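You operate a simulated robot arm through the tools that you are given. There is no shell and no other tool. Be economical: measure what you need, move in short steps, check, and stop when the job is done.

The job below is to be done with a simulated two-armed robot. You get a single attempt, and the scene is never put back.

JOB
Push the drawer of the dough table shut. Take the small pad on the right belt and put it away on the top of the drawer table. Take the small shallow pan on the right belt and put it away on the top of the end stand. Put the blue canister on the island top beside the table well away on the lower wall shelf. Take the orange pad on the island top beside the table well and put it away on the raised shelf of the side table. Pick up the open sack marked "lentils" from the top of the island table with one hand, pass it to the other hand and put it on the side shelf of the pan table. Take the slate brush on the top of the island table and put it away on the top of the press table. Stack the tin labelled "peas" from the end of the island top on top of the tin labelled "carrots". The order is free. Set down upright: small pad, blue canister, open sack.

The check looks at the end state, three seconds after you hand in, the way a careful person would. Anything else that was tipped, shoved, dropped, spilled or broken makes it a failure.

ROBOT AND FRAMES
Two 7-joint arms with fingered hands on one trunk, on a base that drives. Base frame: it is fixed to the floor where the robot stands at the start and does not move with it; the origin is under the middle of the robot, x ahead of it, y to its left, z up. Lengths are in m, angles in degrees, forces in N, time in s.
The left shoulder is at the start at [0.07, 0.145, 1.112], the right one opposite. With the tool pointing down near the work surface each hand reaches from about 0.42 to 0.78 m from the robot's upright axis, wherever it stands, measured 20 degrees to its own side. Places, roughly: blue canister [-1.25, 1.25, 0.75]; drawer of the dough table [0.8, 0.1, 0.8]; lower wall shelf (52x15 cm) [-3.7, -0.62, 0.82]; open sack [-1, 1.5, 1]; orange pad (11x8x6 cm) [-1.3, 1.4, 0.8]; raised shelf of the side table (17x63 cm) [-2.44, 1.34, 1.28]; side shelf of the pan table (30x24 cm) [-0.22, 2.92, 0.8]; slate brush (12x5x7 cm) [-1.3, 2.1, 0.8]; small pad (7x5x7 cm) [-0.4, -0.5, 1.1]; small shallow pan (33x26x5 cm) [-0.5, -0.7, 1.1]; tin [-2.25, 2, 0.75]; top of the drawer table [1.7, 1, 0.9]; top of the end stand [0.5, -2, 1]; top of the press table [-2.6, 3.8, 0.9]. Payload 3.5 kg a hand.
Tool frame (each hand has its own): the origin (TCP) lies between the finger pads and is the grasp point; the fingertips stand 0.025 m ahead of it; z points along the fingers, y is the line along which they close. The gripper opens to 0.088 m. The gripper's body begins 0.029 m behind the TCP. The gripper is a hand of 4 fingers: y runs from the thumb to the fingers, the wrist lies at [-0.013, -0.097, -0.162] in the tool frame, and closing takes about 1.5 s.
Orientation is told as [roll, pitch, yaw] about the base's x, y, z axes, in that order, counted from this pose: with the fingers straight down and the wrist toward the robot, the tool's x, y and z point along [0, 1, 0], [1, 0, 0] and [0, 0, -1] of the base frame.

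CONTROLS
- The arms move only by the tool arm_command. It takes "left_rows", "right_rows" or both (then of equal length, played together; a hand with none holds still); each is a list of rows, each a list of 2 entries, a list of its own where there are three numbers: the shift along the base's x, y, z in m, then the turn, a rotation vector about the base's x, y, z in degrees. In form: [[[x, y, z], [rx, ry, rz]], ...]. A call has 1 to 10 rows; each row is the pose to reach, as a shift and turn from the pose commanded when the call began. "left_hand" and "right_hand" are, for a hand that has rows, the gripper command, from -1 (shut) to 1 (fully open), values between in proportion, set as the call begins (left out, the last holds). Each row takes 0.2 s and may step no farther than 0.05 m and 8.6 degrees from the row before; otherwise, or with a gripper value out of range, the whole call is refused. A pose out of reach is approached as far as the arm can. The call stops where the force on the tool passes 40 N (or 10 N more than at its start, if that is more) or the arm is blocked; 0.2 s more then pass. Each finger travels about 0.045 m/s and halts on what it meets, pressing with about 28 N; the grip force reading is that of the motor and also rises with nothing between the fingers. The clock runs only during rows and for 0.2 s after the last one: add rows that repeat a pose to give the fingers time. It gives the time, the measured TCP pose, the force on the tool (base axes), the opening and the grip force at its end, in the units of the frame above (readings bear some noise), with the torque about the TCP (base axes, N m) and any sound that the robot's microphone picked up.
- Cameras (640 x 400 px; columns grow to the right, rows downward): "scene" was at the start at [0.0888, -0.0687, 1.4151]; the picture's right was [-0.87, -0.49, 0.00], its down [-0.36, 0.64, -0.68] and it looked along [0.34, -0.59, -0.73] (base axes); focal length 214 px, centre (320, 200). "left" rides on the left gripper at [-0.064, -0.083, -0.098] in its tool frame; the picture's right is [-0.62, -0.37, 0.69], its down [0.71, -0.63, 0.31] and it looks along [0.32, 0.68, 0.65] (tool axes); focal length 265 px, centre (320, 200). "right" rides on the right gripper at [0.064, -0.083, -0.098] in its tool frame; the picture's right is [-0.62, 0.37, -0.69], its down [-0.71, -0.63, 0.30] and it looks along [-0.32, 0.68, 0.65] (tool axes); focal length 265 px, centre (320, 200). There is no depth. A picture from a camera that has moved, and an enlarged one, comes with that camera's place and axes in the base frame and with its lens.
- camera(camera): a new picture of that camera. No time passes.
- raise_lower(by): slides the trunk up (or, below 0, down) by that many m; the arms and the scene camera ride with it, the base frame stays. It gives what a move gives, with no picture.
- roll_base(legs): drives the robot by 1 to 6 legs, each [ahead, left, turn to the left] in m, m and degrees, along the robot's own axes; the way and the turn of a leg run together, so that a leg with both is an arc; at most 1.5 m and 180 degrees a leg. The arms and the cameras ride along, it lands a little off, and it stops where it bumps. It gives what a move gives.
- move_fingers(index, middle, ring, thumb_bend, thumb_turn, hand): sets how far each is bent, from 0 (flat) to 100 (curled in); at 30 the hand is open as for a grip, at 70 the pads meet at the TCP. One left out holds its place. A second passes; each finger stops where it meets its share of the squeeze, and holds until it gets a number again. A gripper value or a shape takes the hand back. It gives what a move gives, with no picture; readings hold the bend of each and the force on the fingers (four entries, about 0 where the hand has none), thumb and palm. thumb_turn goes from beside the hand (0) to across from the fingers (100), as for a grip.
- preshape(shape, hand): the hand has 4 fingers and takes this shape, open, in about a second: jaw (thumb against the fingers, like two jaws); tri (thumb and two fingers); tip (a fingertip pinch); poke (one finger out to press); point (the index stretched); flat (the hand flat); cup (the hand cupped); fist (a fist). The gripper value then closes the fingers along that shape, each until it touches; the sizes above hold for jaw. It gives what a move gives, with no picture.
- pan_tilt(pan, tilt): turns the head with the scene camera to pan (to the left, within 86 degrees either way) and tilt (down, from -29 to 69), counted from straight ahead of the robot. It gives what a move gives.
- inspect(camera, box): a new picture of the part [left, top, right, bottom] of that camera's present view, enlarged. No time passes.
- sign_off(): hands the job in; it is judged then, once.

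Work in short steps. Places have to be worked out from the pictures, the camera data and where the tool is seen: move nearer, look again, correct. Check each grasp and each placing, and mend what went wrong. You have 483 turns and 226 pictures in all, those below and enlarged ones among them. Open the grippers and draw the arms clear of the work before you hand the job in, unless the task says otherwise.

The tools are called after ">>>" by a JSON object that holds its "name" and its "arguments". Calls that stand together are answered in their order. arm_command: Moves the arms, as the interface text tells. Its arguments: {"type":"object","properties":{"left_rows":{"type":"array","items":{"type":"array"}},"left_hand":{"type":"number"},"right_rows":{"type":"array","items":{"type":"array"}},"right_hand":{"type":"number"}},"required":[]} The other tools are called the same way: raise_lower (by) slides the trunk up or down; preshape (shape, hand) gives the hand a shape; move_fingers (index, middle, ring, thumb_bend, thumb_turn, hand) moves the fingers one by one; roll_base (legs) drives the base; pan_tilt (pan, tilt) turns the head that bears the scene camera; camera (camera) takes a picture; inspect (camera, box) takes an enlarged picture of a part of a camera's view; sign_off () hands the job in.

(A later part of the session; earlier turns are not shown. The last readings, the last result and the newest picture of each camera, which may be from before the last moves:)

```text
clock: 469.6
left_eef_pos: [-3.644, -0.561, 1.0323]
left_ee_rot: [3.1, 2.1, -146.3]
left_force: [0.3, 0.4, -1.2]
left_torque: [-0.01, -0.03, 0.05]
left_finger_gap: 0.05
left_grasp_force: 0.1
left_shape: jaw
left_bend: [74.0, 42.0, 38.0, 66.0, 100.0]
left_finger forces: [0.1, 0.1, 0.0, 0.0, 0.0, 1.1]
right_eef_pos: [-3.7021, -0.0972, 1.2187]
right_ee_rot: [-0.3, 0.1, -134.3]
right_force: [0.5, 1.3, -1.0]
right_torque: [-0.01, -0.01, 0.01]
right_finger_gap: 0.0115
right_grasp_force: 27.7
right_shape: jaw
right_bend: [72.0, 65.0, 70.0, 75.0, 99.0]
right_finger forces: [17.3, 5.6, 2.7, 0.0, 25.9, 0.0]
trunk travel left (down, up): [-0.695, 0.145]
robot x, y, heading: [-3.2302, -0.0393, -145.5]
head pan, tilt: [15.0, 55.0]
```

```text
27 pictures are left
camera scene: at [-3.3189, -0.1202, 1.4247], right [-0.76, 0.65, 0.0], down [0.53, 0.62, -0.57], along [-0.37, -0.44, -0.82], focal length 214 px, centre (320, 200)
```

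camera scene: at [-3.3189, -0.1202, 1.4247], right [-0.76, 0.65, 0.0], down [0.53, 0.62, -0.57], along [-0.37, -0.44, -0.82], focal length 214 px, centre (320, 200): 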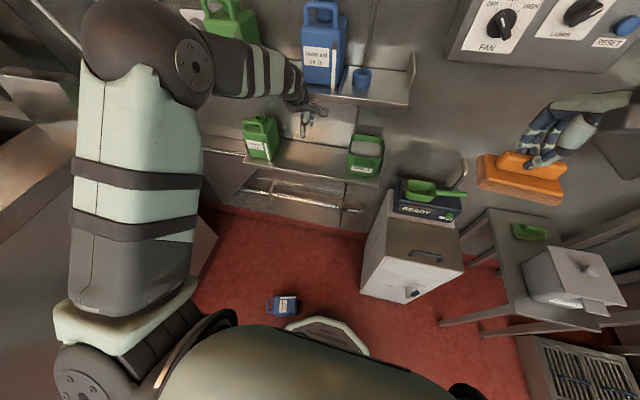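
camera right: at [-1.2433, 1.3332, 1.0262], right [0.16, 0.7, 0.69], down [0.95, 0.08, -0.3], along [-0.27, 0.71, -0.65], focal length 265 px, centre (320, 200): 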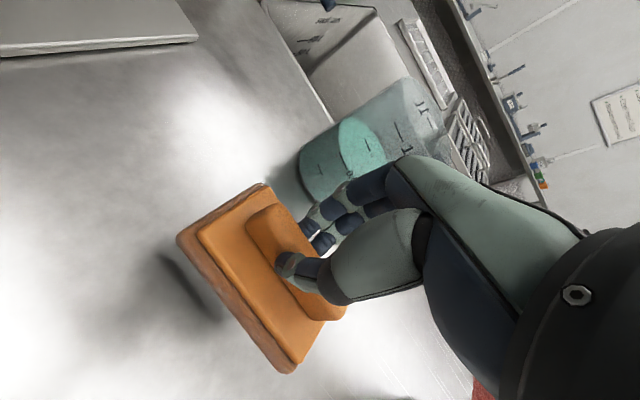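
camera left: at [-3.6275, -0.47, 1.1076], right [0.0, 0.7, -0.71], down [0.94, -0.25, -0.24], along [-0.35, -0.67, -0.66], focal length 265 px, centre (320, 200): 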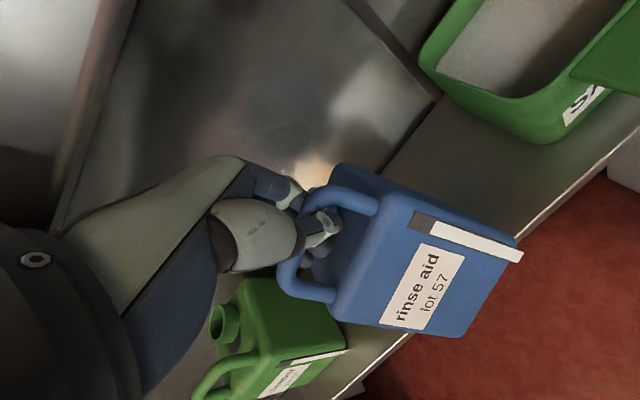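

The canister slipped off and lies on the floor in front of the shelf. I'll recover it: first I draw the left hand back, back the base off 0.3 m, and inspect how it lies.

>>> {"name": "arm_command", "arguments": {"left_rows": [[[0.03, 0.02, 0], [0, 0, 0]], [[0.065, 0.045, 0], [0, 0, 0]], [[0.1, 0.07, 0.0], [0, 0, 0]], [[0.13, 0.09, 0.02], [0, 0, 0]]], "left_hand": 1}}

>>> {"name": "roll_base", "arguments": {"legs": [[-0.32, 0, 0]]}}

>>> {"name": "inspect", "arguments": {"camera": "scene", "box": [220, 180, 380, 280]}}

```text
clock: 470.6
left_eef_pos: [-3.5114, -0.4737, 1.0514]
left_ee_rot: [3.2, 1.6, -146.3]
left_force: [-0.5, 1.1, 0.5]
left_torque: [-0.01, 0.03, -0.01]
left_finger_gap: 0.0875
left_grasp_force: 0.0
left_shape: jaw
left_bend: [30.0, 30.0, 30.0, 30.0, 98.0]
left_finger forces: [0.0, 0.0, 0.0, 0.0, 0.0, 0.0]
right_eef_pos: [-3.6964, -0.0937, 1.2185]
right_ee_rot: [-0.3, 0.0, -134.4]
right_force: [-0.2, 0.0, -1.0]
right_torque: [-0.01, 0.02, 0.01]
right_finger_gap: 0.0116
right_grasp_force: 28.1
right_shape: jaw
right_bend: [72.0, 65.0, 70.0, 75.0, 99.0]
right_finger forces: [17.3, 5.7, 2.8, 0.0, 25.8, 0.0]
trunk travel left (down, up): [-0.695, 0.145]
robot x, y, heading: [-3.2307, -0.0363, -145.6]
head pan, tilt: [15.0, 55.0]
```

```text
clock: 472.8
left_eef_pos: [-3.2498, -0.2946, 1.0491]
left_ee_rot: [3.2, 2.0, -145.8]
left_force: [-0.6, 0.5, 0.2]
left_torque: [-0.01, -0.02, 0.0]
left_finger_gap: 0.0874
left_grasp_force: 0.1
left_shape: jaw
left_bend: [30.0, 30.0, 30.0, 30.0, 98.0]
left_finger forces: [0.0, 0.1, 0.0, 0.1, 0.1, 0.0]
right_eef_pos: [-3.4375, 0.0808, 1.2161]
right_ee_rot: [-0.3, 0.2, -134.0]
right_force: [0.1, 0.2, 0.3]
right_torque: [0.03, -0.01, 0.02]
right_finger_gap: 0.0115
right_grasp_force: 27.8
right_shape: jaw
right_bend: [72.0, 65.0, 70.0, 75.0, 99.0]
right_finger forces: [17.3, 5.7, 2.9, 0.0, 25.9, 0.0]
trunk travel left (down, up): [-0.695, 0.145]
robot x, y, heading: [-2.9678, 0.1439, -145.0]
head pan, tilt: [15.0, 55.0]
```

```text
4.00 times, centred on (300, 230) of scene
camera zoom: at [-3.0571, 0.0603, 1.4245], right [-0.77, 0.64, 0.0], down [0.53, 0.63, -0.57], along [-0.37, -0.44, -0.82], focal length 858 px, centre (400, 80)
```

zoom: 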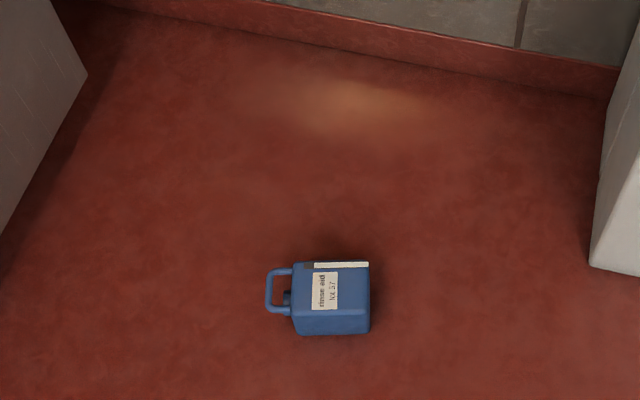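

The canister lies label-up, its top pointing to my left. The right hand can grip its body from above and then roll it upright, so I first set the orange pad down on clear floor to the right. I lower the trunk fully.

>>> {"name": "raise_lower", "arguments": {"by": -0.66}}

>>> {"name": "arm_command", "arguments": {"right_rows": [[[-0.02, 0.034, -0.02], [0, 0, 0]], [[-0.04, 0.068, -0.04], [0, 0, 0]], [[-0.06, 0.102, -0.06], [0, 0, 0]], [[-0.08, 0.136, -0.08], [0, 0, 0]], [[-0.1, 0.17, -0.1], [0, 0, 0]], [[-0.1, 0.17, -0.145], [0, 0, 0]], [[-0.1, 0.17, -0.19], [0, 0, 0]], [[-0.1, 0.17, -0.235], [0, 0, 0]], [[-0.1, 0.17, -0.28], [0, 0, 0]], [[-0.1, 0.17, -0.325], [0, 0, 0]]]}}

```text
refused: -0.66 is not a number from -0.4 to 0.4
```

```text
clock: 475.0
left_eef_pos: [-3.2506, -0.2949, 1.0496]
left_ee_rot: [3.2, 2.1, -145.8]
left_force: [0.2, 0.1, 0.7]
left_torque: [0.02, -0.04, 0.01]
left_finger_gap: 0.0875
left_grasp_force: 0.0
left_shape: jaw
left_bend: [30.0, 30.0, 30.0, 30.0, 98.0]
left_finger forces: [0.0, 0.0, 0.0, 0.1, 0.0, 0.1]
right_eef_pos: [-3.5394, 0.2517, 0.892]
right_ee_rot: [-0.3, 0.2, -133.9]
right_force: [-0.1, -0.4, -0.3]
right_torque: [0.04, 0.01, 0.01]
right_finger_gap: 0.0117
right_grasp_force: 28.3
right_shape: jaw
right_bend: [72.0, 72.0, 70.0, 75.0, 99.0]
right_finger forces: [17.8, 5.5, 2.7, 0.0, 25.7, 0.0]
right hand out of reach, approached as far as the arm can: row 4, 5, 6, 7
trunk travel left (down, up): [-0.695, 0.145]
robot x, y, heading: [-2.9645, 0.1445, -145.1]
head pan, tilt: [15.0, 55.0]
```

The trunk moves at most 0.4 m at a time; the arm went to z 0.89 fine. I lower the trunk in two moves and then the hand toward the floor.

>>> {"name": "raise_lower", "arguments": {"by": -0.4}}

>>> {"name": "raise_lower", "arguments": {"by": -0.27}}

>>> {"name": "arm_command", "arguments": {"right_rows": [[[0, 0, -0.04], [0, 0, 0]], [[0, 0, -0.08], [0, 0, 0]], [[0, 0, -0.115], [0, 0, 0]], [[0, 0, -0.135], [0, 0, 0]], [[0, 0, -0.145], [0, 0, 0]], [[0, 0, -0.152], [0, 0, 0]]]}}

```text
clock: 478.8
left_eef_pos: [-3.2485, -0.2951, 0.6507]
left_ee_rot: [3.2, 1.9, -145.9]
left_force: [0.5, -0.5, 0.0]
left_torque: [0.05, 0.01, 0.0]
left_finger_gap: 0.0874
left_grasp_force: 0.0
left_shape: jaw
left_bend: [30.0, 30.0, 30.0, 30.0, 98.0]
left_finger forces: [0.0, 0.1, 0.0, 0.0, 0.1, 0.0]
right_eef_pos: [-3.5386, 0.2505, 0.4928]
right_ee_rot: [-0.4, 0.1, -134.0]
right_force: [0.3, -0.1, -0.5]
right_torque: [0.0, 0.01, -0.04]
right_finger_gap: 0.0117
right_grasp_force: 27.8
right_shape: jaw
right_bend: [72.0, 72.0, 70.0, 75.0, 99.0]
right_finger forces: [17.7, 5.4, 2.7, 0.1, 25.8, 0.0]
trunk travel left (down, up): [-0.295, 0.545]
robot x, y, heading: [-2.9683, 0.1444, -145.4]
head pan, tilt: [15.0, 55.0]
```

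```text
clock: 481.6
left_eef_pos: [-3.2493, -0.2948, 0.3802]
left_ee_rot: [3.2, 2.0, -145.8]
left_force: [-0.1, 0.4, 0.4]
left_torque: [-0.03, 0.0, -0.02]
left_finger_gap: 0.0874
left_grasp_force: 0.0
left_shape: jaw
left_bend: [30.0, 30.0, 30.0, 30.0, 98.0]
left_finger forces: [0.0, 0.1, 0.1, 0.0, 0.0, 0.0]
right_eef_pos: [-3.5388, 0.2513, 0.2235]
right_ee_rot: [-0.3, 0.1, -133.9]
right_force: [-0.8, 0.0, -1.3]
right_torque: [-0.03, -0.03, 0.01]
right_finger_gap: 0.0119
right_grasp_force: 28.1
right_shape: jaw
right_bend: [72.0, 72.0, 70.0, 75.0, 99.0]
right_finger forces: [17.7, 5.5, 2.7, 0.1, 25.7, 0.1]
trunk travel left (down, up): [-0.025, 0.815]
robot x, y, heading: [-2.9673, 0.146, -144.9]
head pan, tilt: [15.0, 55.0]
```

```text
clock: 483.0
left_eef_pos: [-3.2493, -0.2943, 0.3799]
left_ee_rot: [3.2, 2.0, -145.8]
left_force: [0.4, -0.9, -0.8]
left_torque: [-0.03, 0.02, -0.01]
left_finger_gap: 0.0874
left_grasp_force: 0.2
left_shape: jaw
left_bend: [30.0, 30.0, 30.0, 30.0, 98.0]
left_finger forces: [0.0, 0.0, 0.1, 0.0, 0.0, 0.0]
right_eef_pos: [-3.5372, 0.2515, 0.0713]
right_ee_rot: [-0.3, 0.1, -134.1]
right_force: [0.7, 0.0, -0.3]
right_torque: [0.03, -0.03, -0.01]
right_finger_gap: 0.0116
right_grasp_force: 28.2
right_shape: jaw
right_bend: [72.0, 72.0, 70.0, 75.0, 98.0]
right_finger forces: [18.0, 5.5, 2.3, 0.1, 25.7, 0.0]
trunk travel left (down, up): [-0.025, 0.815]
robot x, y, heading: [-2.9703, 0.1433, -145.1]
head pan, tilt: [15.0, 55.0]
```

I lower the last few millimetres to contact, release the pad and rise.

>>> {"name": "arm_command", "arguments": {"right_rows": [[[0, 0, -0.004], [0, 0, 0]], [[0, 0, -0.008], [0, 0, 0]], [[0, 0, -0.011], [0, 0, 0]]]}}

>>> {"name": "arm_command", "arguments": {"right_rows": [[[0, 0, 0.002], [0, 0, 0]], [[0, 0, 0.002], [0, 0, 0]], [[0, 0, 0.002], [0, 0, 0]], [[0, 0, 0.002], [0, 0, 0]], [[0, 0, 0.03], [0, 0, 0]], [[0, 0, 0.075], [0, 0, 0]], [[0, 0, 0.12], [0, 0, 0]], [[0, 0, 0.165], [0, 0, 0]], [[0, 0, 0.2], [0, 0, 0]]], "right_hand": 0.3}}

>>> {"name": "camera", "arguments": {"camera": "scene"}}

```text
clock: 483.8
left_eef_pos: [-3.247, -0.2953, 0.3798]
left_ee_rot: [3.0, 1.9, -145.9]
left_force: [-0.6, -0.4, 0.2]
left_torque: [-0.03, -0.02, 0.01]
left_finger_gap: 0.0876
left_grasp_force: 0.0
left_shape: jaw
left_bend: [30.0, 30.0, 30.0, 30.0, 98.0]
left_finger forces: [0.0, 0.1, 0.0, 0.0, 0.0, 0.0]
right_eef_pos: [-3.5388, 0.2499, 0.0633]
right_ee_rot: [-0.3, -0.2, -133.9]
right_force: [9.0, 4.7, 25.3]
right_torque: [0.09, -0.23, 0.09]
right_finger_gap: 0.013
right_grasp_force: 28.1
right_shape: jaw
right_bend: [73.0, 72.0, 70.0, 75.0, 98.0]
right_finger forces: [16.2, 5.6, 1.7, 0.0, 33.7, 0.0]
trunk travel left (down, up): [-0.025, 0.815]
robot x, y, heading: [-2.9666, 0.146, -145.2]
head pan, tilt: [15.0, 55.0]
```

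```text
clock: 485.8
left_eef_pos: [-3.2485, -0.2939, 0.3791]
left_ee_rot: [3.2, 2.1, -146.0]
left_force: [-0.3, 0.4, -0.1]
left_torque: [0.01, -0.02, -0.03]
left_finger_gap: 0.0877
left_grasp_force: 0.1
left_shape: jaw
left_bend: [30.0, 30.0, 30.0, 30.0, 98.0]
left_finger forces: [0.1, 0.0, 0.0, 0.0, 0.0, 0.0]
right_eef_pos: [-3.5361, 0.2493, 0.2628]
right_ee_rot: [-0.2, 0.2, -134.0]
right_force: [-0.7, -0.1, -1.4]
right_torque: [0.02, -0.01, 0.02]
right_finger_gap: 0.0567
right_grasp_force: 0.1
right_shape: jaw
right_bend: [28.0, 39.0, 36.0, 62.0, 100.0]
right_finger forces: [0.0, 0.0, 0.0, 0.0, 0.0, 0.0]
trunk travel left (down, up): [-0.025, 0.815]
robot x, y, heading: [-2.9694, 0.1458, -144.9]
head pan, tilt: [15.0, 55.0]
```

```text
25 pictures are left
camera scene: at [-3.0558, 0.0612, 0.7546], right [-0.77, 0.64, 0.0], down [0.53, 0.63, -0.57], along [-0.37, -0.44, -0.82], focal length 214 px, centre (320, 200)
```

scene: 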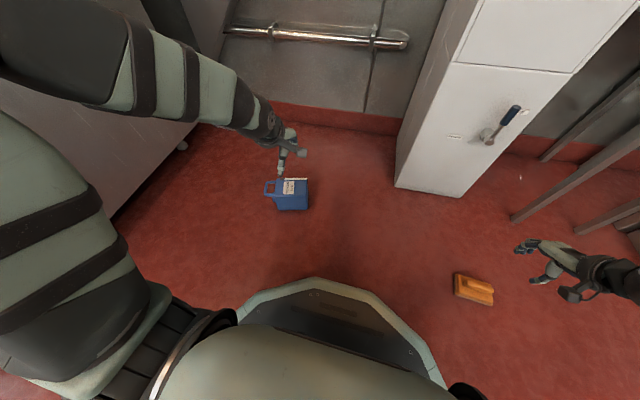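

The pad stands on the floor, and the canister is at (-3.29, -0.39). I shift the base 0.3 m left so the right hand faces the canister.

>>> {"name": "roll_base", "arguments": {"legs": [[0, 0.3, 0]]}}

>>> {"name": "arm_command", "arguments": {"right_rows": [[[0.01, -0.04, 0.02], [0, 0, -3]], [[0.02, -0.08, 0.03], [0, 0, -6]], [[0.03, -0.12, 0.03], [0, 0, -9]], [[0.04, -0.16, 0.03], [0, 0, -11]], [[0.05, -0.2, 0.03], [0, 0, -11]]], "right_hand": 1}}

>>> {"name": "camera", "arguments": {"camera": "right"}}

```text
clock: 487.8
left_eef_pos: [-3.0752, -0.5415, 0.3784]
left_ee_rot: [3.2, 2.0, -145.5]
left_force: [0.1, 0.3, 0.1]
left_torque: [0.0, 0.04, -0.02]
left_finger_gap: 0.0876
left_grasp_force: 0.1
left_shape: jaw
left_bend: [30.0, 30.0, 30.0, 30.0, 98.0]
left_finger forces: [0.1, 0.1, 0.0, 0.1, 0.0, 0.1]
right_eef_pos: [-3.3664, 0.0033, 0.2628]
right_ee_rot: [-0.3, 0.1, -133.8]
right_force: [-0.3, 0.4, 0.1]
right_torque: [0.01, 0.0, -0.02]
right_finger_gap: 0.0568
right_grasp_force: 0.0
right_shape: jaw
right_bend: [28.0, 39.0, 36.0, 62.0, 100.0]
right_finger forces: [0.0, 0.0, 0.1, 0.0, 0.0, 0.0]
trunk travel left (down, up): [-0.025, 0.815]
robot x, y, heading: [-2.7968, -0.0981, -145.1]
head pan, tilt: [15.0, 55.0]
```

```text
clock: 489.0
left_eef_pos: [-3.0759, -0.5412, 0.3795]
left_ee_rot: [3.3, 2.0, -145.7]
left_force: [0.3, 0.2, 0.2]
left_torque: [0.03, 0.04, 0.0]
left_finger_gap: 0.0877
left_grasp_force: 0.0
left_shape: jaw
left_bend: [30.0, 30.0, 30.0, 30.0, 98.0]
left_finger forces: [0.0, 0.0, 0.0, 0.0, 0.1, 0.0]
right_eef_pos: [-3.3162, -0.1962, 0.2907]
right_ee_rot: [-0.3, 0.2, -144.8]
right_force: [0.7, 0.4, -0.6]
right_torque: [0.01, 0.04, -0.01]
right_finger_gap: 0.0876
right_grasp_force: 0.0
right_shape: jaw
right_bend: [30.0, 30.0, 30.0, 30.0, 98.0]
right_finger forces: [0.1, 0.1, 0.0, 0.0, 0.0, 0.1]
trunk travel left (down, up): [-0.025, 0.815]
robot x, y, heading: [-2.7974, -0.1009, -145.0]
head pan, tilt: [15.0, 55.0]
```

```text
24 pictures are left
camera right: at [-3.211, -0.2018, 0.3889], right [-0.66, 0.29, 0.7], down [0.1, 0.95, -0.3], along [-0.75, -0.13, -0.65], focal length 265 px, centre (320, 200)
```

right: 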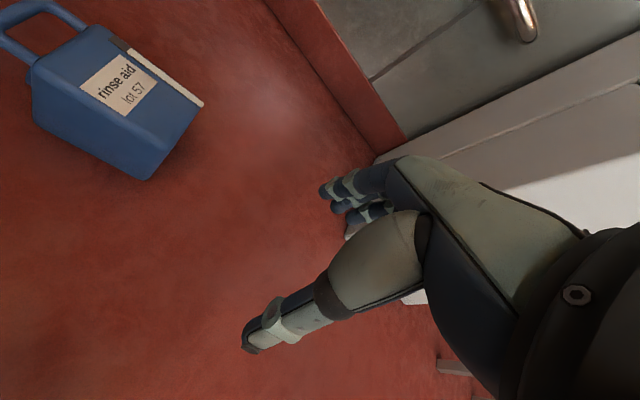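

From the right camera the canister's label face is centred at (-3.297, -0.40), width axis at -127°. I move over it, yaw by +18°, and check from nearer.

>>> {"name": "arm_command", "arguments": {"right_rows": [[[0.006, -0.043, 0], [0, 0, 4]], [[0.011, -0.086, 0], [0, 0, 8]], [[0.017, -0.129, 0], [0, 0, 12]], [[0.022, -0.172, -0.01], [0, 0, 16]], [[0.027, -0.211, -0.03], [0, 0, 18]], [[0.027, -0.211, -0.07], [0, 0, 18]]]}}

>>> {"name": "camera", "arguments": {"camera": "right"}}

```text
clock: 490.4
left_eef_pos: [-3.0734, -0.5397, 0.3805]
left_ee_rot: [3.1, 2.0, -145.7]
left_force: [0.0, 0.0, 0.0]
left_torque: [-0.03, -0.01, -0.01]
left_finger_gap: 0.0876
left_grasp_force: 0.2
left_shape: jaw
left_bend: [30.0, 30.0, 30.0, 30.0, 98.0]
left_finger forces: [0.1, 0.1, 0.0, 0.0, 0.0, 0.0]
right_eef_pos: [-3.291, -0.407, 0.2213]
right_ee_rot: [-0.2, 0.1, -126.7]
right_force: [0.5, -0.7, -0.3]
right_torque: [0.01, -0.01, 0.03]
right_finger_gap: 0.0876
right_grasp_force: 0.1
right_shape: jaw
right_bend: [30.0, 30.0, 30.0, 30.0, 98.0]
right_finger forces: [0.1, 0.1, 0.0, 0.0, 0.1, 0.1]
trunk travel left (down, up): [-0.025, 0.815]
robot x, y, heading: [-2.7975, -0.097, -144.9]
head pan, tilt: [15.0, 55.0]
```

```text
23 pictures are left
camera right: at [-3.1896, -0.3786, 0.3191], right [-0.71, 0.07, 0.7], down [-0.2, 0.93, -0.3], along [-0.67, -0.35, -0.65], focal length 265 px, centre (320, 200)
```

right: 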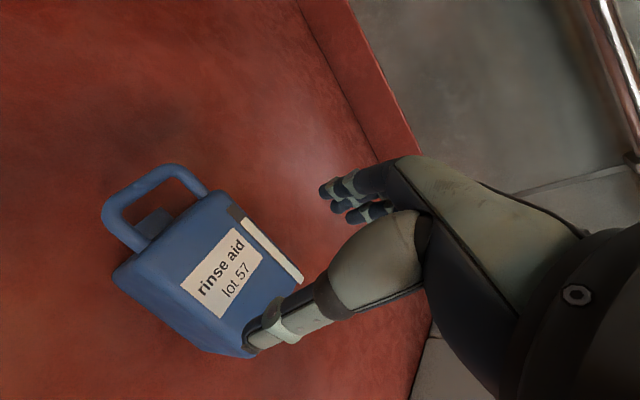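

Well centred (within a centimetre). I descend, straddling the body, and close.

>>> {"name": "arm_command", "arguments": {"right_rows": [[[0.005, 0, -0.04], [0, 0, 0]], [[0.005, 0, -0.08], [0, 0, 0]], [[0.005, 0, -0.115], [0, 0, 0]], [[0.005, 0, -0.132], [0, 0, 0]]]}}

>>> {"name": "arm_command", "arguments": {"right_rows": [[[0, 0, 0], [0, 0, 0]], [[0, 0, 0], [0, 0, 0]], [[0, 0, 0], [0, 0, 0]], [[0, 0, 0], [0, 0, 0]], [[0, 0, 0], [0, 0, 0]], [[0, 0, 0], [0, 0, 0]]], "right_hand": -1}}

```text
clock: 491.2
left_eef_pos: [-3.0752, -0.5401, 0.3817]
left_ee_rot: [3.1, 1.8, -145.7]
left_force: [0.3, 0.6, -0.5]
left_torque: [-0.06, 0.01, 0.01]
left_finger_gap: 0.0878
left_grasp_force: 0.0
left_shape: jaw
left_bend: [30.0, 30.0, 30.0, 30.0, 98.0]
left_finger forces: [0.1, 0.1, 0.0, 0.1, 0.1, 0.0]
right_eef_pos: [-3.2929, -0.4174, 0.1246]
right_ee_rot: [-0.3, -2.3, -126.8]
right_force: [3.2, 2.3, 19.8]
right_torque: [-0.69, 0.58, 0.04]
right_finger_gap: 0.0876
right_grasp_force: 0.1
right_shape: jaw
right_bend: [30.0, 30.0, 30.0, 30.0, 98.0]
right_finger forces: [8.1, 10.7, 0.2, 0.1, 0.1, 0.0]
trunk travel left (down, up): [-0.025, 0.815]
robot x, y, heading: [-2.7958, -0.0987, -144.9]
head pan, tilt: [15.0, 55.0]
stopped in row 4 (right hand): the force on the tool passed its limit at 45 N (the readings are from after the stop); the commanded pose is now the measured one
```

```text
clock: 492.6
left_eef_pos: [-3.0753, -0.5393, 0.3823]
left_ee_rot: [3.2, 1.7, -145.6]
left_force: [0.0, 0.5, 0.2]
left_torque: [0.01, 0.05, 0.02]
left_finger_gap: 0.0877
left_grasp_force: 0.1
left_shape: jaw
left_bend: [30.0, 30.0, 30.0, 30.0, 98.0]
left_finger forces: [0.0, 0.0, 0.0, 0.0, 0.1, 0.0]
right_eef_pos: [-3.2913, -0.4157, 0.1243]
right_ee_rot: [-0.6, -2.4, -126.9]
right_force: [5.4, 3.8, 35.1]
right_torque: [-1.04, 0.97, 0.14]
right_finger_gap: 0.0827
right_grasp_force: 28.0
right_shape: jaw
right_bend: [30.0, 30.0, 29.0, 34.0, 98.0]
right_finger forces: [17.3, 15.5, 7.8, 0.0, 25.9, 0.0]
trunk travel left (down, up): [-0.025, 0.815]
robot x, y, heading: [-2.7992, -0.1007, -144.8]
head pan, tilt: [15.0, 55.0]
```

The far fingers landed on the canister's edge. I open, rise, shift 1.2 cm farther, and try again.

>>> {"name": "arm_command", "arguments": {"right_rows": [[[0, 0, 0.01], [0, 0, 0]], [[0, 0, 0.03], [1.5, -1.5, 0]], [[0, 0, 0.05], [1.5, -1.5, 0]], [[-0.007, -0.004, 0.05], [1.9, -1.4, 0]], [[-0.007, -0.004, 0.05], [1.9, -1.4, 0]], [[-0.007, -0.004, 0.05], [1.9, -1.4, 0]]], "right_hand": 1}}

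>>> {"name": "inspect", "arguments": {"camera": "right", "box": [80, 120, 420, 400]}}

```text
clock: 494.0
left_eef_pos: [-3.0753, -0.5414, 0.3804]
left_ee_rot: [3.2, 2.0, -145.7]
left_force: [0.6, 0.5, -0.4]
left_torque: [0.0, 0.02, 0.0]
left_finger_gap: 0.0878
left_grasp_force: 0.1
left_shape: jaw
left_bend: [30.0, 30.0, 30.0, 30.0, 98.0]
left_finger forces: [0.1, 0.0, 0.0, 0.0, 0.0, 0.0]
right_eef_pos: [-3.2992, -0.418, 0.1663]
right_ee_rot: [-0.3, 0.7, -126.9]
right_force: [1.0, -0.2, -0.1]
right_torque: [-0.04, -0.02, -0.01]
right_finger_gap: 0.0877
right_grasp_force: 0.0
right_shape: jaw
right_bend: [30.0, 30.0, 30.0, 30.0, 98.0]
right_finger forces: [0.0, 0.0, 0.0, 0.0, 0.0, 0.1]
trunk travel left (down, up): [-0.025, 0.815]
robot x, y, heading: [-2.796, -0.1009, -144.6]
head pan, tilt: [15.0, 55.0]
```

```text
1.43 times, centred on (250, 260) of right
camera zoom: at [-3.198, -0.3921, 0.2665], right [-0.72, 0.07, 0.69], down [-0.19, 0.94, -0.29], along [-0.67, -0.34, -0.66], focal length 379 px, centre (420, 114)
```

zoom: 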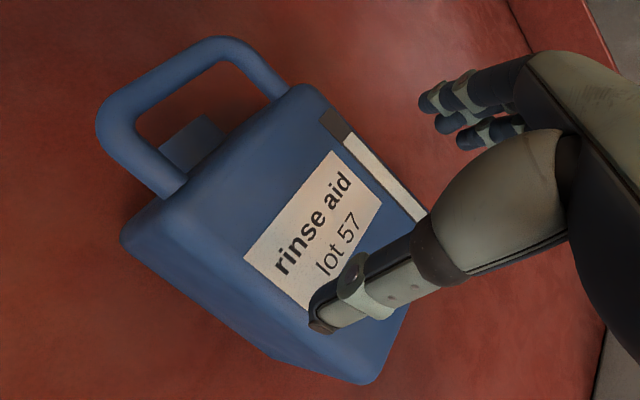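

At this shifted position both thumb and fingers project outside the body's edges. I descend and close.

>>> {"name": "arm_command", "arguments": {"right_rows": [[[0, 0, -0.03], [0, 0, 0]], [[0, 0, -0.055], [0, 0, 0]], [[0, 0, -0.07], [0, 0, 0]], [[0, 0, -0.078], [0, 0, 0]]]}}

>>> {"name": "arm_command", "arguments": {"right_rows": [[[0, 0, 0], [0, 0, 0]], [[0, 0, 0], [0, 0, 0]], [[0, 0, 0], [0, 0, 0]], [[0, 0, 0], [0, 0, 0]], [[0, 0, 0], [0, 0, 0]], [[0, 0, 0], [0, 0, 0]]], "right_hand": -1}}

```text
clock: 494.8
left_eef_pos: [-3.0735, -0.5403, 0.3827]
left_ee_rot: [3.2, 1.7, -145.6]
left_force: [-0.1, 0.2, 0.2]
left_torque: [0.0, 0.01, 0.03]
left_finger_gap: 0.0877
left_grasp_force: 0.1
left_shape: jaw
left_bend: [30.0, 30.0, 30.0, 30.0, 98.0]
left_finger forces: [0.1, 0.0, 0.0, 0.1, 0.1, 0.0]
right_eef_pos: [-3.3032, -0.4288, 0.1165]
right_ee_rot: [-0.3, -1.1, -126.9]
right_force: [-1.0, -3.3, 37.8]
right_torque: [2.0, -1.51, -0.18]
right_finger_gap: 0.0878
right_grasp_force: 0.0
right_shape: jaw
right_bend: [30.0, 30.0, 30.0, 0.0, 97.0]
right_finger forces: [0.0, 0.0, 0.0, 0.1, 37.2, 0.1]
trunk travel left (down, up): [-0.025, 0.815]
robot x, y, heading: [-2.7953, -0.1025, -144.9]
head pan, tilt: [15.0, 55.0]
stopped in row 3 (right hand): the force on the tool passed its limit at 56 N (the readings are from after the stop); the commanded pose is now the measured one
```

```text
clock: 496.2
left_eef_pos: [-3.0734, -0.5404, 0.3825]
left_ee_rot: [3.1, 1.7, -145.6]
left_force: [-0.1, -0.8, 0.0]
left_torque: [0.0, 0.03, -0.03]
left_finger_gap: 0.0877
left_grasp_force: 0.0
left_shape: jaw
left_bend: [30.0, 30.0, 30.0, 30.0, 98.0]
left_finger forces: [0.0, 0.0, 0.1, 0.1, 0.0, 0.0]
right_eef_pos: [-3.3026, -0.4251, 0.1153]
right_ee_rot: [-0.6, -0.8, -126.9]
right_force: [-1.1, -5.5, 41.9]
right_torque: [2.04, -1.57, -0.1]
right_finger_gap: 0.0638
right_grasp_force: 28.2
right_shape: jaw
right_bend: [74.0, 46.0, 44.0, 0.0, 96.0]
right_finger forces: [13.0, 6.7, 3.6, 0.0, 43.4, 0.0]
trunk travel left (down, up): [-0.025, 0.815]
robot x, y, heading: [-2.7934, -0.104, -145.1]
head pan, tilt: [15.0, 55.0]
```

This time the thumb landed on top, so the fit is tight. I rise, spread the fingers wider than the normal opening, and take the position in between.

>>> {"name": "arm_command", "arguments": {"right_rows": [[[0, 0, 0.02], [0, 0, 0]], [[0, 0, 0.05], [0, 0, 0]], [[0.006, 0.008, 0.06], [0.6, 0.4, 0]], [[0.006, 0.008, 0.06], [0.6, 0.4, 0]], [[0.006, 0.008, 0.06], [0.6, 0.4, 0]]], "right_hand": 1}}

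>>> {"name": "move_fingers", "arguments": {"hand": "right", "index": 14, "middle": 14, "ring": 14, "thumb_bend": 12}}

>>> {"name": "inspect", "arguments": {"camera": "right", "box": [80, 120, 420, 400]}}

```text
clock: 497.4
left_eef_pos: [-3.0745, -0.5398, 0.38]
left_ee_rot: [3.3, 2.0, -145.5]
left_force: [0.3, -0.4, -0.1]
left_torque: [0.0, 0.01, 0.02]
left_finger_gap: 0.0876
left_grasp_force: 0.1
left_shape: jaw
left_bend: [30.0, 30.0, 30.0, 30.0, 98.0]
left_finger forces: [0.0, 0.0, 0.1, 0.1, 0.0, 0.0]
right_eef_pos: [-3.2933, -0.4146, 0.1666]
right_ee_rot: [-1.0, 0.2, -126.9]
right_force: [-0.5, 0.2, -0.7]
right_torque: [0.02, 0.01, 0.04]
right_finger_gap: 0.0875
right_grasp_force: 0.2
right_shape: jaw
right_bend: [30.0, 30.0, 30.0, 30.0, 98.0]
right_finger forces: [0.0, 0.0, 0.0, 0.1, 0.1, 0.0]
trunk travel left (down, up): [-0.025, 0.815]
robot x, y, heading: [-2.7938, -0.0998, -145.0]
head pan, tilt: [15.0, 55.0]
```

```text
clock: 498.4
left_eef_pos: [-3.0756, -0.5407, 0.3794]
left_ee_rot: [3.2, 1.9, -145.5]
left_force: [0.6, -0.3, 0.5]
left_torque: [-0.05, 0.03, 0.02]
left_finger_gap: 0.0879
left_grasp_force: 0.0
left_shape: jaw
left_bend: [30.0, 30.0, 30.0, 30.0, 98.0]
left_finger forces: [0.0, 0.0, 0.0, 0.0, 0.1, 0.0]
right_eef_pos: [-3.2929, -0.4167, 0.1669]
right_ee_rot: [-1.0, 0.3, -127.0]
right_force: [0.8, -0.5, -0.9]
right_torque: [0.0, 0.0, 0.0]
right_finger_gap: 0.1151
right_grasp_force: 0.0
right_shape: fingers
right_bend: [14.0, 14.0, 14.0, 12.0, 98.0]
right_finger forces: [0.1, 0.0, 0.0, 0.0, 0.1, 0.0]
trunk travel left (down, up): [-0.025, 0.815]
robot x, y, heading: [-2.7962, -0.0991, -145.0]
head pan, tilt: [15.0, 55.0]
```

```text
1.43 times, centred on (250, 260) of right
camera zoom: at [-3.1921, -0.3884, 0.2643], right [-0.71, 0.07, 0.7], down [-0.2, 0.94, -0.29], along [-0.68, -0.34, -0.65], focal length 379 px, centre (420, 114)
```

zoom: 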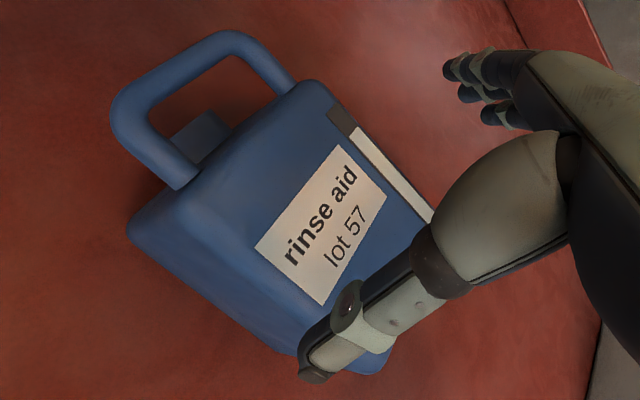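

The opening is now 11.5 cm. I descend around the body and close.

>>> {"name": "arm_command", "arguments": {"right_rows": [[[0, 0, -0.03], [0, 0, 0]], [[0, 0, -0.055], [0, 0, 0]], [[0, 0, -0.07], [0, 0, 0]], [[0, 0, -0.078], [0, 0, 0]]]}}

```text
clock: 499.5
left_eef_pos: [-3.0748, -0.5402, 0.3815]
left_ee_rot: [3.1, 1.7, -145.7]
left_force: [0.0, -0.7, 0.6]
left_torque: [0.04, -0.02, 0.03]
left_finger_gap: 0.0876
left_grasp_force: 0.1
left_shape: jaw
left_bend: [30.0, 30.0, 30.0, 30.0, 98.0]
left_finger forces: [0.1, 0.1, 0.0, 0.0, 0.1, 0.1]
right_eef_pos: [-3.2964, -0.4168, 0.0961]
right_ee_rot: [-1.0, -0.3, -126.9]
right_force: [9.5, 13.1, 27.5]
right_torque: [0.92, -0.77, -0.05]
right_finger_gap: 0.1198
right_grasp_force: 14.9
right_shape: fingers
right_bend: [14.0, 14.0, 14.0, 0.0, 97.0]
right_finger forces: [0.0, 0.0, 0.0, 0.0, 29.7, 0.0]
trunk travel left (down, up): [-0.025, 0.815]
robot x, y, heading: [-2.7966, -0.0981, -144.9]
head pan, tilt: [15.0, 55.0]
stopped in row 4 (right hand): the force on the tool passed its limit at 44 N (the readings are from after the stop); the commanded pose is now the measured one
```

The hand is 4 cm down around the body. I close and check the grip.

>>> {"name": "arm_command", "arguments": {"right_rows": [[[0, 0, 0.002], [0, 0, 0]], [[0, 0, 0.002], [0, 0, 0]], [[0, 0, 0.002], [0, 0, 0]], [[0, 0, 0.002], [0, 0, 0]], [[0, 0, 0.002], [0, 0, 0]], [[0, 0, 0.002], [0, 0, 0]]], "right_hand": -1}}

>>> {"name": "arm_command", "arguments": {"right_rows": [[[0, 0, 0.02], [0, 0, 0]], [[0, 0, 0.05], [0, 0, 0]], [[0, 0, 0.08], [0, 0, 0]]]}}

>>> {"name": "camera", "arguments": {"camera": "right"}}

```text
clock: 500.9
left_eef_pos: [-3.0745, -0.5394, 0.381]
left_ee_rot: [3.1, 1.6, -145.7]
left_force: [-0.3, 0.2, 0.9]
left_torque: [0.02, 0.02, 0.04]
left_finger_gap: 0.0876
left_grasp_force: 0.1
left_shape: jaw
left_bend: [30.0, 30.0, 30.0, 30.0, 98.0]
left_finger forces: [0.0, 0.0, 0.1, 0.0, 0.0, 0.0]
right_eef_pos: [-3.2952, -0.4175, 0.0983]
right_ee_rot: [-1.2, -0.4, -126.8]
right_force: [6.2, 9.6, 34.4]
right_torque: [0.62, -0.62, 0.16]
right_finger_gap: 0.0836
right_grasp_force: 28.0
right_shape: jaw
right_bend: [19.0, 31.0, 29.0, 3.0, 97.0]
right_finger forces: [36.7, 8.0, 7.2, 0.0, 68.7, 0.0]
trunk travel left (down, up): [-0.025, 0.815]
robot x, y, heading: [-2.7946, -0.1028, -145.1]
head pan, tilt: [15.0, 55.0]
```

```text
clock: 501.7
left_eef_pos: [-3.0765, -0.5406, 0.379]
left_ee_rot: [3.2, 2.0, -145.7]
left_force: [0.0, 0.2, -0.7]
left_torque: [0.03, 0.0, 0.0]
left_finger_gap: 0.0875
left_grasp_force: 0.0
left_shape: jaw
left_bend: [30.0, 30.0, 30.0, 30.0, 98.0]
left_finger forces: [0.0, 0.1, 0.0, 0.0, 0.0, 0.0]
right_eef_pos: [-3.2942, -0.4142, 0.1719]
right_ee_rot: [-0.9, 0.3, -126.8]
right_force: [0.0, 1.1, -11.5]
right_torque: [-0.05, -0.07, 0.02]
right_finger_gap: 0.0779
right_grasp_force: 28.1
right_shape: jaw
right_bend: [18.0, 30.0, 28.0, 17.0, 95.0]
right_finger forces: [37.5, 9.2, 6.9, 0.0, 49.5, 0.1]
trunk travel left (down, up): [-0.025, 0.815]
robot x, y, heading: [-2.798, -0.1049, -144.9]
head pan, tilt: [15.0, 55.0]
```

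```text
20 pictures are left
camera right: at [-3.1922, -0.3881, 0.27], right [-0.71, 0.07, 0.7], down [-0.2, 0.94, -0.29], along [-0.68, -0.34, -0.65], focal length 265 px, centre (320, 200)
```

right: 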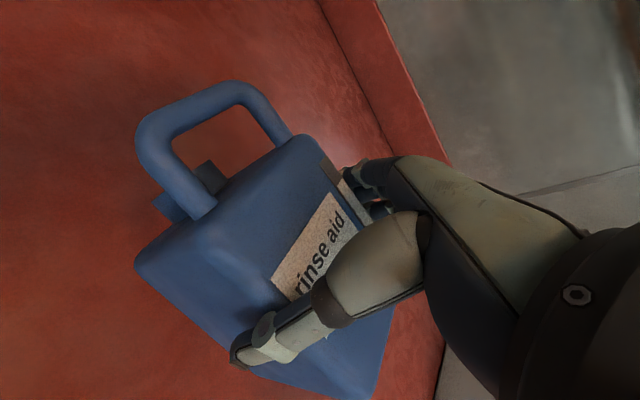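

The canister is firmly held (11.5 N). I raise the trunk, back off a little, and roll the hand 90° so the canister comes upright.

>>> {"name": "raise_lower", "arguments": {"by": 0.4}}

>>> {"name": "raise_lower", "arguments": {"by": 0.3}}

>>> {"name": "roll_base", "arguments": {"legs": [[-0.15, 0, 0]]}}

>>> {"name": "arm_command", "arguments": {"right_rows": [[[0, 0, 0.0], [-4.9, -6.6, 0]], [[0, 0, 0.0], [-9.8, -13.1, 0]], [[0, 0, 0], [-14.7, -19.7, 0]], [[0, 0, 0], [-19.6, -26.3, 0]], [[0, 0, 0], [-24.5, -32.9, 0]], [[0, 0, 0], [-29.4, -39.4, 0]], [[0, 0, 0], [-34.3, -46, 0]], [[0, 0, 0], [-39.2, -52.6, 0]], [[0, 0, 0], [-44.1, -59.1, 0]], [[0, 0, 0], [-49, -65.7, 0]]]}}

>>> {"name": "arm_command", "arguments": {"right_rows": [[[0, 0, 0], [-4.8, -6.4, 0]]]}}

```text
clock: 505.5
left_eef_pos: [-3.0768, -0.5408, 0.7783]
left_ee_rot: [3.2, 2.1, -145.6]
left_force: [0.3, -0.2, -0.1]
left_torque: [0.0, 0.01, 0.0]
left_finger_gap: 0.0874
left_grasp_force: 0.0
left_shape: jaw
left_bend: [30.0, 30.0, 30.0, 30.0, 98.0]
left_finger forces: [0.1, 0.0, 0.1, 0.1, 0.1, 0.0]
right_eef_pos: [-3.2951, -0.4158, 0.5737]
right_ee_rot: [-0.9, 0.1, -126.9]
right_force: [0.4, 0.1, -11.3]
right_torque: [-0.07, -0.08, -0.02]
right_finger_gap: 0.0787
right_grasp_force: 28.3
right_shape: jaw
right_bend: [19.0, 30.0, 28.0, 18.0, 95.0]
right_finger forces: [36.9, 9.6, 6.7, 0.0, 48.7, 0.0]
trunk travel left (down, up): [-0.425, 0.415]
robot x, y, heading: [-2.7972, -0.1027, -144.7]
head pan, tilt: [15.0, 55.0]
```

```text
clock: 508.5
left_eef_pos: [-3.0768, -0.5406, 1.079]
left_ee_rot: [3.2, 2.1, -145.7]
left_force: [-0.5, 0.5, 0.5]
left_torque: [0.02, 0.0, 0.01]
left_finger_gap: 0.0877
left_grasp_force: 0.0
left_shape: jaw
left_bend: [30.0, 30.0, 30.0, 30.0, 98.0]
left_finger forces: [0.0, 0.0, 0.0, 0.1, 0.1, 0.0]
right_eef_pos: [-3.2941, -0.4163, 0.873]
right_ee_rot: [-0.9, 0.1, -126.9]
right_force: [0.3, -0.2, -10.7]
right_torque: [-0.05, -0.09, -0.01]
right_finger_gap: 0.0781
right_grasp_force: 27.9
right_shape: jaw
right_bend: [19.0, 30.0, 28.0, 18.0, 95.0]
right_finger forces: [36.3, 9.5, 6.7, 0.1, 48.3, 0.1]
trunk travel left (down, up): [-0.725, 0.115]
robot x, y, heading: [-2.7957, -0.1011, -144.7]
head pan, tilt: [15.0, 55.0]
```

```text
clock: 509.9
left_eef_pos: [-2.9568, -0.4563, 1.0776]
left_ee_rot: [3.2, 2.2, -145.9]
left_force: [-0.9, 0.8, 0.6]
left_torque: [0.0, -0.03, -0.02]
left_finger_gap: 0.0878
left_grasp_force: 0.1
left_shape: jaw
left_bend: [30.0, 30.0, 30.0, 30.0, 98.0]
left_finger forces: [0.0, 0.0, 0.1, 0.0, 0.0, 0.0]
right_eef_pos: [-3.176, -0.3301, 0.8734]
right_ee_rot: [-0.9, 0.2, -127.1]
right_force: [0.0, -0.7, -11.1]
right_torque: [-0.06, -0.06, -0.02]
right_finger_gap: 0.0782
right_grasp_force: 28.1
right_shape: jaw
right_bend: [19.0, 30.0, 28.0, 18.0, 95.0]
right_finger forces: [36.4, 9.8, 6.8, 0.1, 48.2, 0.0]
trunk travel left (down, up): [-0.725, 0.115]
robot x, y, heading: [-2.6754, -0.0152, -145.3]
head pan, tilt: [15.0, 55.0]
```

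```text
clock: 512.1
left_eef_pos: [-2.9564, -0.4554, 1.0794]
left_ee_rot: [3.2, 2.2, -145.9]
left_force: [0.6, -0.5, -0.6]
left_torque: [0.02, -0.01, -0.03]
left_finger_gap: 0.0877
left_grasp_force: 0.0
left_shape: jaw
left_bend: [30.0, 30.0, 30.0, 30.0, 98.0]
left_finger forces: [0.0, 0.0, 0.0, 0.0, 0.1, 0.1]
right_eef_pos: [-3.175, -0.329, 0.8736]
right_ee_rot: [81.0, 0.6, -126.9]
right_force: [-0.2, -0.3, -9.3]
right_torque: [0.21, 0.32, 0.0]
right_finger_gap: 0.0783
right_grasp_force: 27.8
right_shape: jaw
right_bend: [21.0, 29.0, 25.0, 20.0, 99.0]
right_finger forces: [26.6, 8.7, 12.7, 0.0, 45.1, 0.0]
trunk travel left (down, up): [-0.725, 0.115]
robot x, y, heading: [-2.6751, -0.0146, -144.9]
head pan, tilt: [15.0, 55.0]
```

```text
clock: 512.5
left_eef_pos: [-2.9555, -0.4551, 1.0785]
left_ee_rot: [3.1, 2.1, -145.9]
left_force: [-0.2, -0.2, -0.8]
left_torque: [-0.02, 0.01, -0.04]
left_finger_gap: 0.0873
left_grasp_force: 0.1
left_shape: jaw
left_bend: [30.0, 30.0, 30.0, 30.0, 98.0]
left_finger forces: [0.0, 0.0, 0.0, 0.1, 0.0, 0.0]
right_eef_pos: [-3.1763, -0.3302, 0.8717]
right_ee_rot: [89.0, 0.5, -126.8]
right_force: [-1.1, 0.9, -11.2]
right_torque: [0.29, 0.47, -0.01]
right_finger_gap: 0.079
right_grasp_force: 27.8
right_shape: jaw
right_bend: [23.0, 30.0, 30.0, 23.0, 100.0]
right_finger forces: [24.0, 8.7, 14.1, 0.0, 41.5, 0.1]
trunk travel left (down, up): [-0.725, 0.115]
robot x, y, heading: [-2.6733, -0.0182, -145.1]
head pan, tilt: [15.0, 55.0]
```

The roll went through. I now yaw the hand clockwise so it points ahead, and then look.

>>> {"name": "arm_command", "arguments": {"right_rows": [[[0, 0, 0], [0, 0, -8.4]], [[0, 0, 0], [0, 0, -16.8]], [[0, 0, 0], [0, 0, -25.2]], [[0, 0, 0], [0, 0, -33.6]], [[0, 0, 0], [0, 0, -42]], [[0, 0, 0], [0, 0, -50.4]], [[0, 0, 0], [0, 0, -58.8]], [[0, 0, 0], [0, 0, -67.2]], [[0, 0, 0], [0, 0, -75.6]], [[0, 0, 0], [0, 0, -84]]]}}

>>> {"name": "arm_command", "arguments": {"right_rows": [[[0, 0, 0], [0, 0, -8.4]], [[0, 0, 0], [0, 0, -16.8]], [[0, 0, 0], [0, 0, -25]]]}}

>>> {"name": "pan_tilt", "arguments": {"pan": 5, "tilt": 42}}

>>> {"name": "camera", "arguments": {"camera": "scene"}}

```text
clock: 514.7
left_eef_pos: [-2.956, -0.456, 1.079]
left_ee_rot: [3.1, 2.0, -145.9]
left_force: [0.0, -0.3, -1.1]
left_torque: [0.0, 0.03, 0.02]
left_finger_gap: 0.0873
left_grasp_force: 0.1
left_shape: jaw
left_bend: [30.0, 30.0, 30.0, 30.0, 98.0]
left_finger forces: [0.1, 0.1, 0.0, 0.0, 0.0, 0.0]
right_eef_pos: [-3.1738, -0.3297, 0.8741]
right_ee_rot: [88.8, 0.5, 149.1]
right_force: [0.6, 0.9, -10.3]
right_torque: [0.37, -0.14, -0.01]
right_finger_gap: 0.0793
right_grasp_force: 27.7
right_shape: jaw
right_bend: [24.0, 31.0, 30.0, 25.0, 100.0]
right_finger forces: [20.9, 7.7, 11.8, 0.0, 37.7, 0.0]
trunk travel left (down, up): [-0.725, 0.115]
robot x, y, heading: [-2.6738, -0.0201, -145.0]
head pan, tilt: [15.0, 55.0]
```

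```text
clock: 515.5
left_eef_pos: [-2.9557, -0.4552, 1.0793]
left_ee_rot: [3.2, 2.1, -145.9]
left_force: [0.3, 0.2, 0.1]
left_torque: [-0.01, 0.0, 0.0]
left_finger_gap: 0.0877
left_grasp_force: 0.0
left_shape: jaw
left_bend: [30.0, 30.0, 30.0, 30.0, 98.0]
left_finger forces: [0.0, 0.0, 0.1, 0.1, 0.1, 0.0]
right_eef_pos: [-3.1734, -0.3302, 0.8729]
right_ee_rot: [88.8, 0.4, 124.1]
right_force: [0.1, -0.5, -11.1]
right_torque: [0.2, -0.31, 0.01]
right_finger_gap: 0.0792
right_grasp_force: 27.9
right_shape: jaw
right_bend: [25.0, 31.0, 30.0, 25.0, 100.0]
right_finger forces: [20.7, 7.7, 11.7, 0.0, 37.7, 0.1]
trunk travel left (down, up): [-0.725, 0.115]
robot x, y, heading: [-2.6716, -0.0181, -145.2]
head pan, tilt: [15.0, 55.0]
```

```text
clock: 516.2
left_eef_pos: [-2.9568, -0.4556, 1.0796]
left_ee_rot: [3.2, 2.1, -146.0]
left_force: [0.4, -1.0, -0.1]
left_torque: [-0.01, -0.02, -0.03]
left_finger_gap: 0.0872
left_grasp_force: 0.0
left_shape: jaw
left_bend: [30.0, 30.0, 30.0, 30.0, 98.0]
left_finger forces: [0.0, 0.0, 0.0, 0.1, 0.0, 0.1]
right_eef_pos: [-3.1739, -0.3302, 0.8738]
right_ee_rot: [88.8, 0.4, 124.3]
right_force: [0.3, 0.2, -11.6]
right_torque: [0.23, -0.35, 0.0]
right_finger_gap: 0.0793
right_grasp_force: 27.9
right_shape: jaw
right_bend: [25.0, 31.0, 30.0, 25.0, 100.0]
right_finger forces: [20.7, 7.7, 11.8, 0.1, 37.5, 0.0]
trunk travel left (down, up): [-0.725, 0.115]
robot x, y, heading: [-2.6725, -0.0175, -145.2]
head pan, tilt: [5.0, 42.0]
```

```text
19 pictures are left
camera scene: at [-2.7817, -0.0982, 1.4721], right [-0.64, 0.77, 0.0], down [0.51, 0.43, -0.74], along [-0.57, -0.48, -0.67], focal length 214 px, centre (320, 200)
```

scene: 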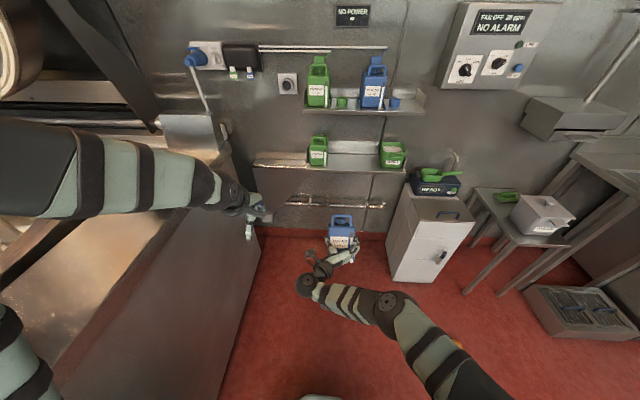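

The canister is upright in the right hand, label toward me. I raise it to z 0.925 and drive ahead 0.44 m, slightly right, toward the gap on the lower shelf.

>>> {"name": "arm_command", "arguments": {"right_rows": [[[0, 0, 0.026], [0, 0, 0]], [[0, 0, 0.052], [0, 0, 0]]]}}

>>> {"name": "roll_base", "arguments": {"legs": [[0, -0.08, 0], [0.44, 0, 0]]}}

>>> {"name": "inspect", "arguments": {"camera": "scene", "box": [220, 100, 440, 260]}}

```text
clock: 516.8
left_eef_pos: [-2.9553, -0.454, 1.0785]
left_ee_rot: [3.2, 2.1, -145.9]
left_force: [-0.6, 0.1, -0.8]
left_torque: [0.0, 0.0, 0.0]
left_finger_gap: 0.0874
left_grasp_force: 0.2
left_shape: jaw
left_bend: [30.0, 30.0, 30.0, 30.0, 98.0]
left_finger forces: [0.1, 0.1, 0.0, 0.0, 0.0, 0.0]
right_eef_pos: [-3.1755, -0.3297, 0.9259]
right_ee_rot: [88.9, 0.4, 124.3]
right_force: [0.9, 0.3, -10.4]
right_torque: [0.27, -0.35, -0.01]
right_finger_gap: 0.0793
right_grasp_force: 27.7
right_shape: jaw
right_bend: [25.0, 31.0, 30.0, 25.0, 100.0]
right_finger forces: [20.0, 7.4, 13.0, 0.1, 37.5, 0.0]
trunk travel left (down, up): [-0.725, 0.115]
robot x, y, heading: [-2.673, -0.0168, -145.0]
head pan, tilt: [5.0, 42.0]
```

```text
clock: 520.2
left_eef_pos: [-3.3703, -0.6406, 1.0788]
left_ee_rot: [3.2, 1.9, -146.3]
left_force: [-1.4, 0.3, -0.7]
left_torque: [0.02, 0.0, 0.02]
left_finger_gap: 0.0877
left_grasp_force: 0.1
left_shape: jaw
left_bend: [30.0, 30.0, 30.0, 30.0, 98.0]
left_finger forces: [0.1, 0.0, 0.0, 0.0, 0.0, 0.0]
right_eef_pos: [-3.588, -0.5148, 0.9242]
right_ee_rot: [88.9, 0.3, 123.9]
right_force: [0.3, -0.6, -11.3]
right_torque: [0.25, -0.3, 0.03]
right_finger_gap: 0.0793
right_grasp_force: 28.1
right_shape: jaw
right_bend: [25.0, 31.0, 30.0, 25.0, 100.0]
right_finger forces: [19.9, 7.7, 12.4, 0.0, 37.4, 0.1]
trunk travel left (down, up): [-0.725, 0.115]
robot x, y, heading: [-3.0843, -0.2024, -145.6]
head pan, tilt: [5.0, 42.0]
```

```text
2.50 times, centred on (330, 180) of scene
camera zoom: at [-3.1932, -0.2843, 1.4723], right [-0.64, 0.77, 0.0], down [0.52, 0.43, -0.74], along [-0.57, -0.47, -0.67], focal length 536 px, centre (295, 250)
```

zoom: 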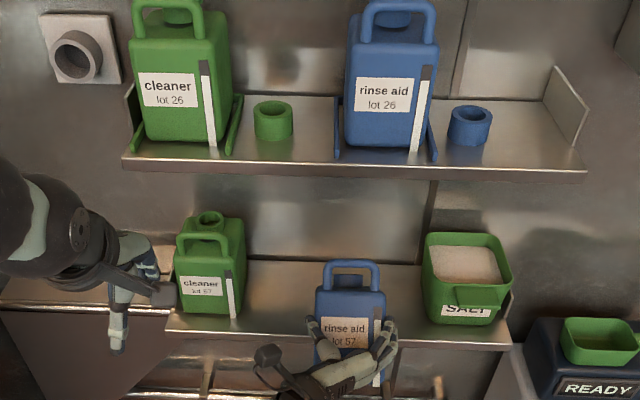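

The canister is in front of the gap. I slide it in over the shelf with the arm.

>>> {"name": "arm_command", "arguments": {"right_rows": [[[-0.023, -0.018, 0], [0, 0, 0]], [[-0.047, -0.036, 0], [0, 0, 0]], [[-0.07, -0.053, 0], [0, 0, 0]], [[-0.093, -0.071, 0], [0, 0, 0]]]}}

>>> {"name": "arm_command", "arguments": {"right_rows": [[[0, 0, -0.01], [0, 0, 0]], [[0, 0, -0.018], [0, 0, 0]], [[0, 0, -0.024], [0, 0, 0]]]}}

>>> {"name": "inspect", "arguments": {"camera": "scene", "box": [250, 150, 430, 270]}}

```text
clock: 521.0
left_eef_pos: [-3.3653, -0.6358, 1.0841]
left_ee_rot: [2.9, 1.6, -146.3]
left_force: [0.0, -1.3, -0.2]
left_torque: [0.03, -0.05, 0.01]
left_finger_gap: 0.0879
left_grasp_force: 0.0
left_shape: jaw
left_bend: [30.0, 30.0, 30.0, 30.0, 98.0]
left_finger forces: [0.0, 0.1, 0.1, 0.0, 0.0, 0.0]
right_eef_pos: [-3.6528, -0.5586, 0.9435]
right_ee_rot: [90.8, 0.2, 122.8]
right_force: [9.9, 7.4, 42.3]
right_torque: [2.26, -1.07, -0.53]
right_finger_gap: 0.0209
right_grasp_force: 27.6
right_shape: jaw
right_bend: [72.0, 39.0, 30.0, 74.0, 100.0]
right_finger forces: [0.1, 0.1, 30.5, 0.1, 0.1, 20.0]
trunk travel left (down, up): [-0.725, 0.115]
robot x, y, heading: [-3.0857, -0.2071, -145.5]
head pan, tilt: [5.0, 42.0]
stopped in row 3 (right hand): the force on the tool passed its limit at 48 N (the readings are from after the stop); the commanded pose is now the measured one
```

```text
clock: 521.4
left_eef_pos: [-3.3649, -0.6368, 1.0834]
left_ee_rot: [3.2, 1.6, -146.4]
left_force: [0.3, -0.9, -0.9]
left_torque: [0.02, 0.03, 0.03]
left_finger_gap: 0.0877
left_grasp_force: 0.2
left_shape: jaw
left_bend: [30.0, 30.0, 30.0, 30.0, 98.0]
left_finger forces: [0.1, 0.0, 0.0, 0.0, 0.0, 0.0]
right_eef_pos: [-3.6521, -0.5578, 0.9434]
right_ee_rot: [91.6, 0.1, 122.6]
right_force: [16.2, 12.1, 55.5]
right_torque: [2.94, -1.76, -0.58]
right_finger_gap: 0.0199
right_grasp_force: 28.0
right_shape: jaw
right_bend: [72.0, 40.0, 30.0, 74.0, 100.0]
right_finger forces: [0.1, 0.0, 27.1, 0.0, 0.0, 35.2]
trunk travel left (down, up): [-0.725, 0.115]
robot x, y, heading: [-3.0856, -0.2028, -145.5]
head pan, tilt: [5.0, 42.0]
stopped in row 2 (right hand): the force on the tool passed its limit at 56 N (the readings are from after the stop); the commanded pose is now the measured one
```

```text
3.33 times, centred on (340, 210) of scene
camera zoom: at [-3.1837, -0.2783, 1.4736], right [-0.63, 0.77, 0.0], down [0.51, 0.42, -0.75], along [-0.58, -0.47, -0.66], focal length 715 px, centre (253, 167)
```

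zoom: 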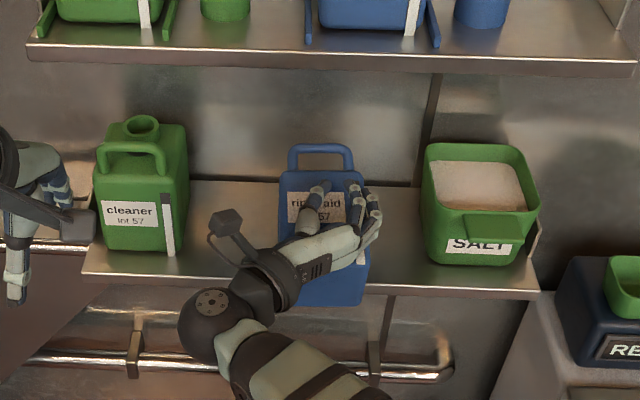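

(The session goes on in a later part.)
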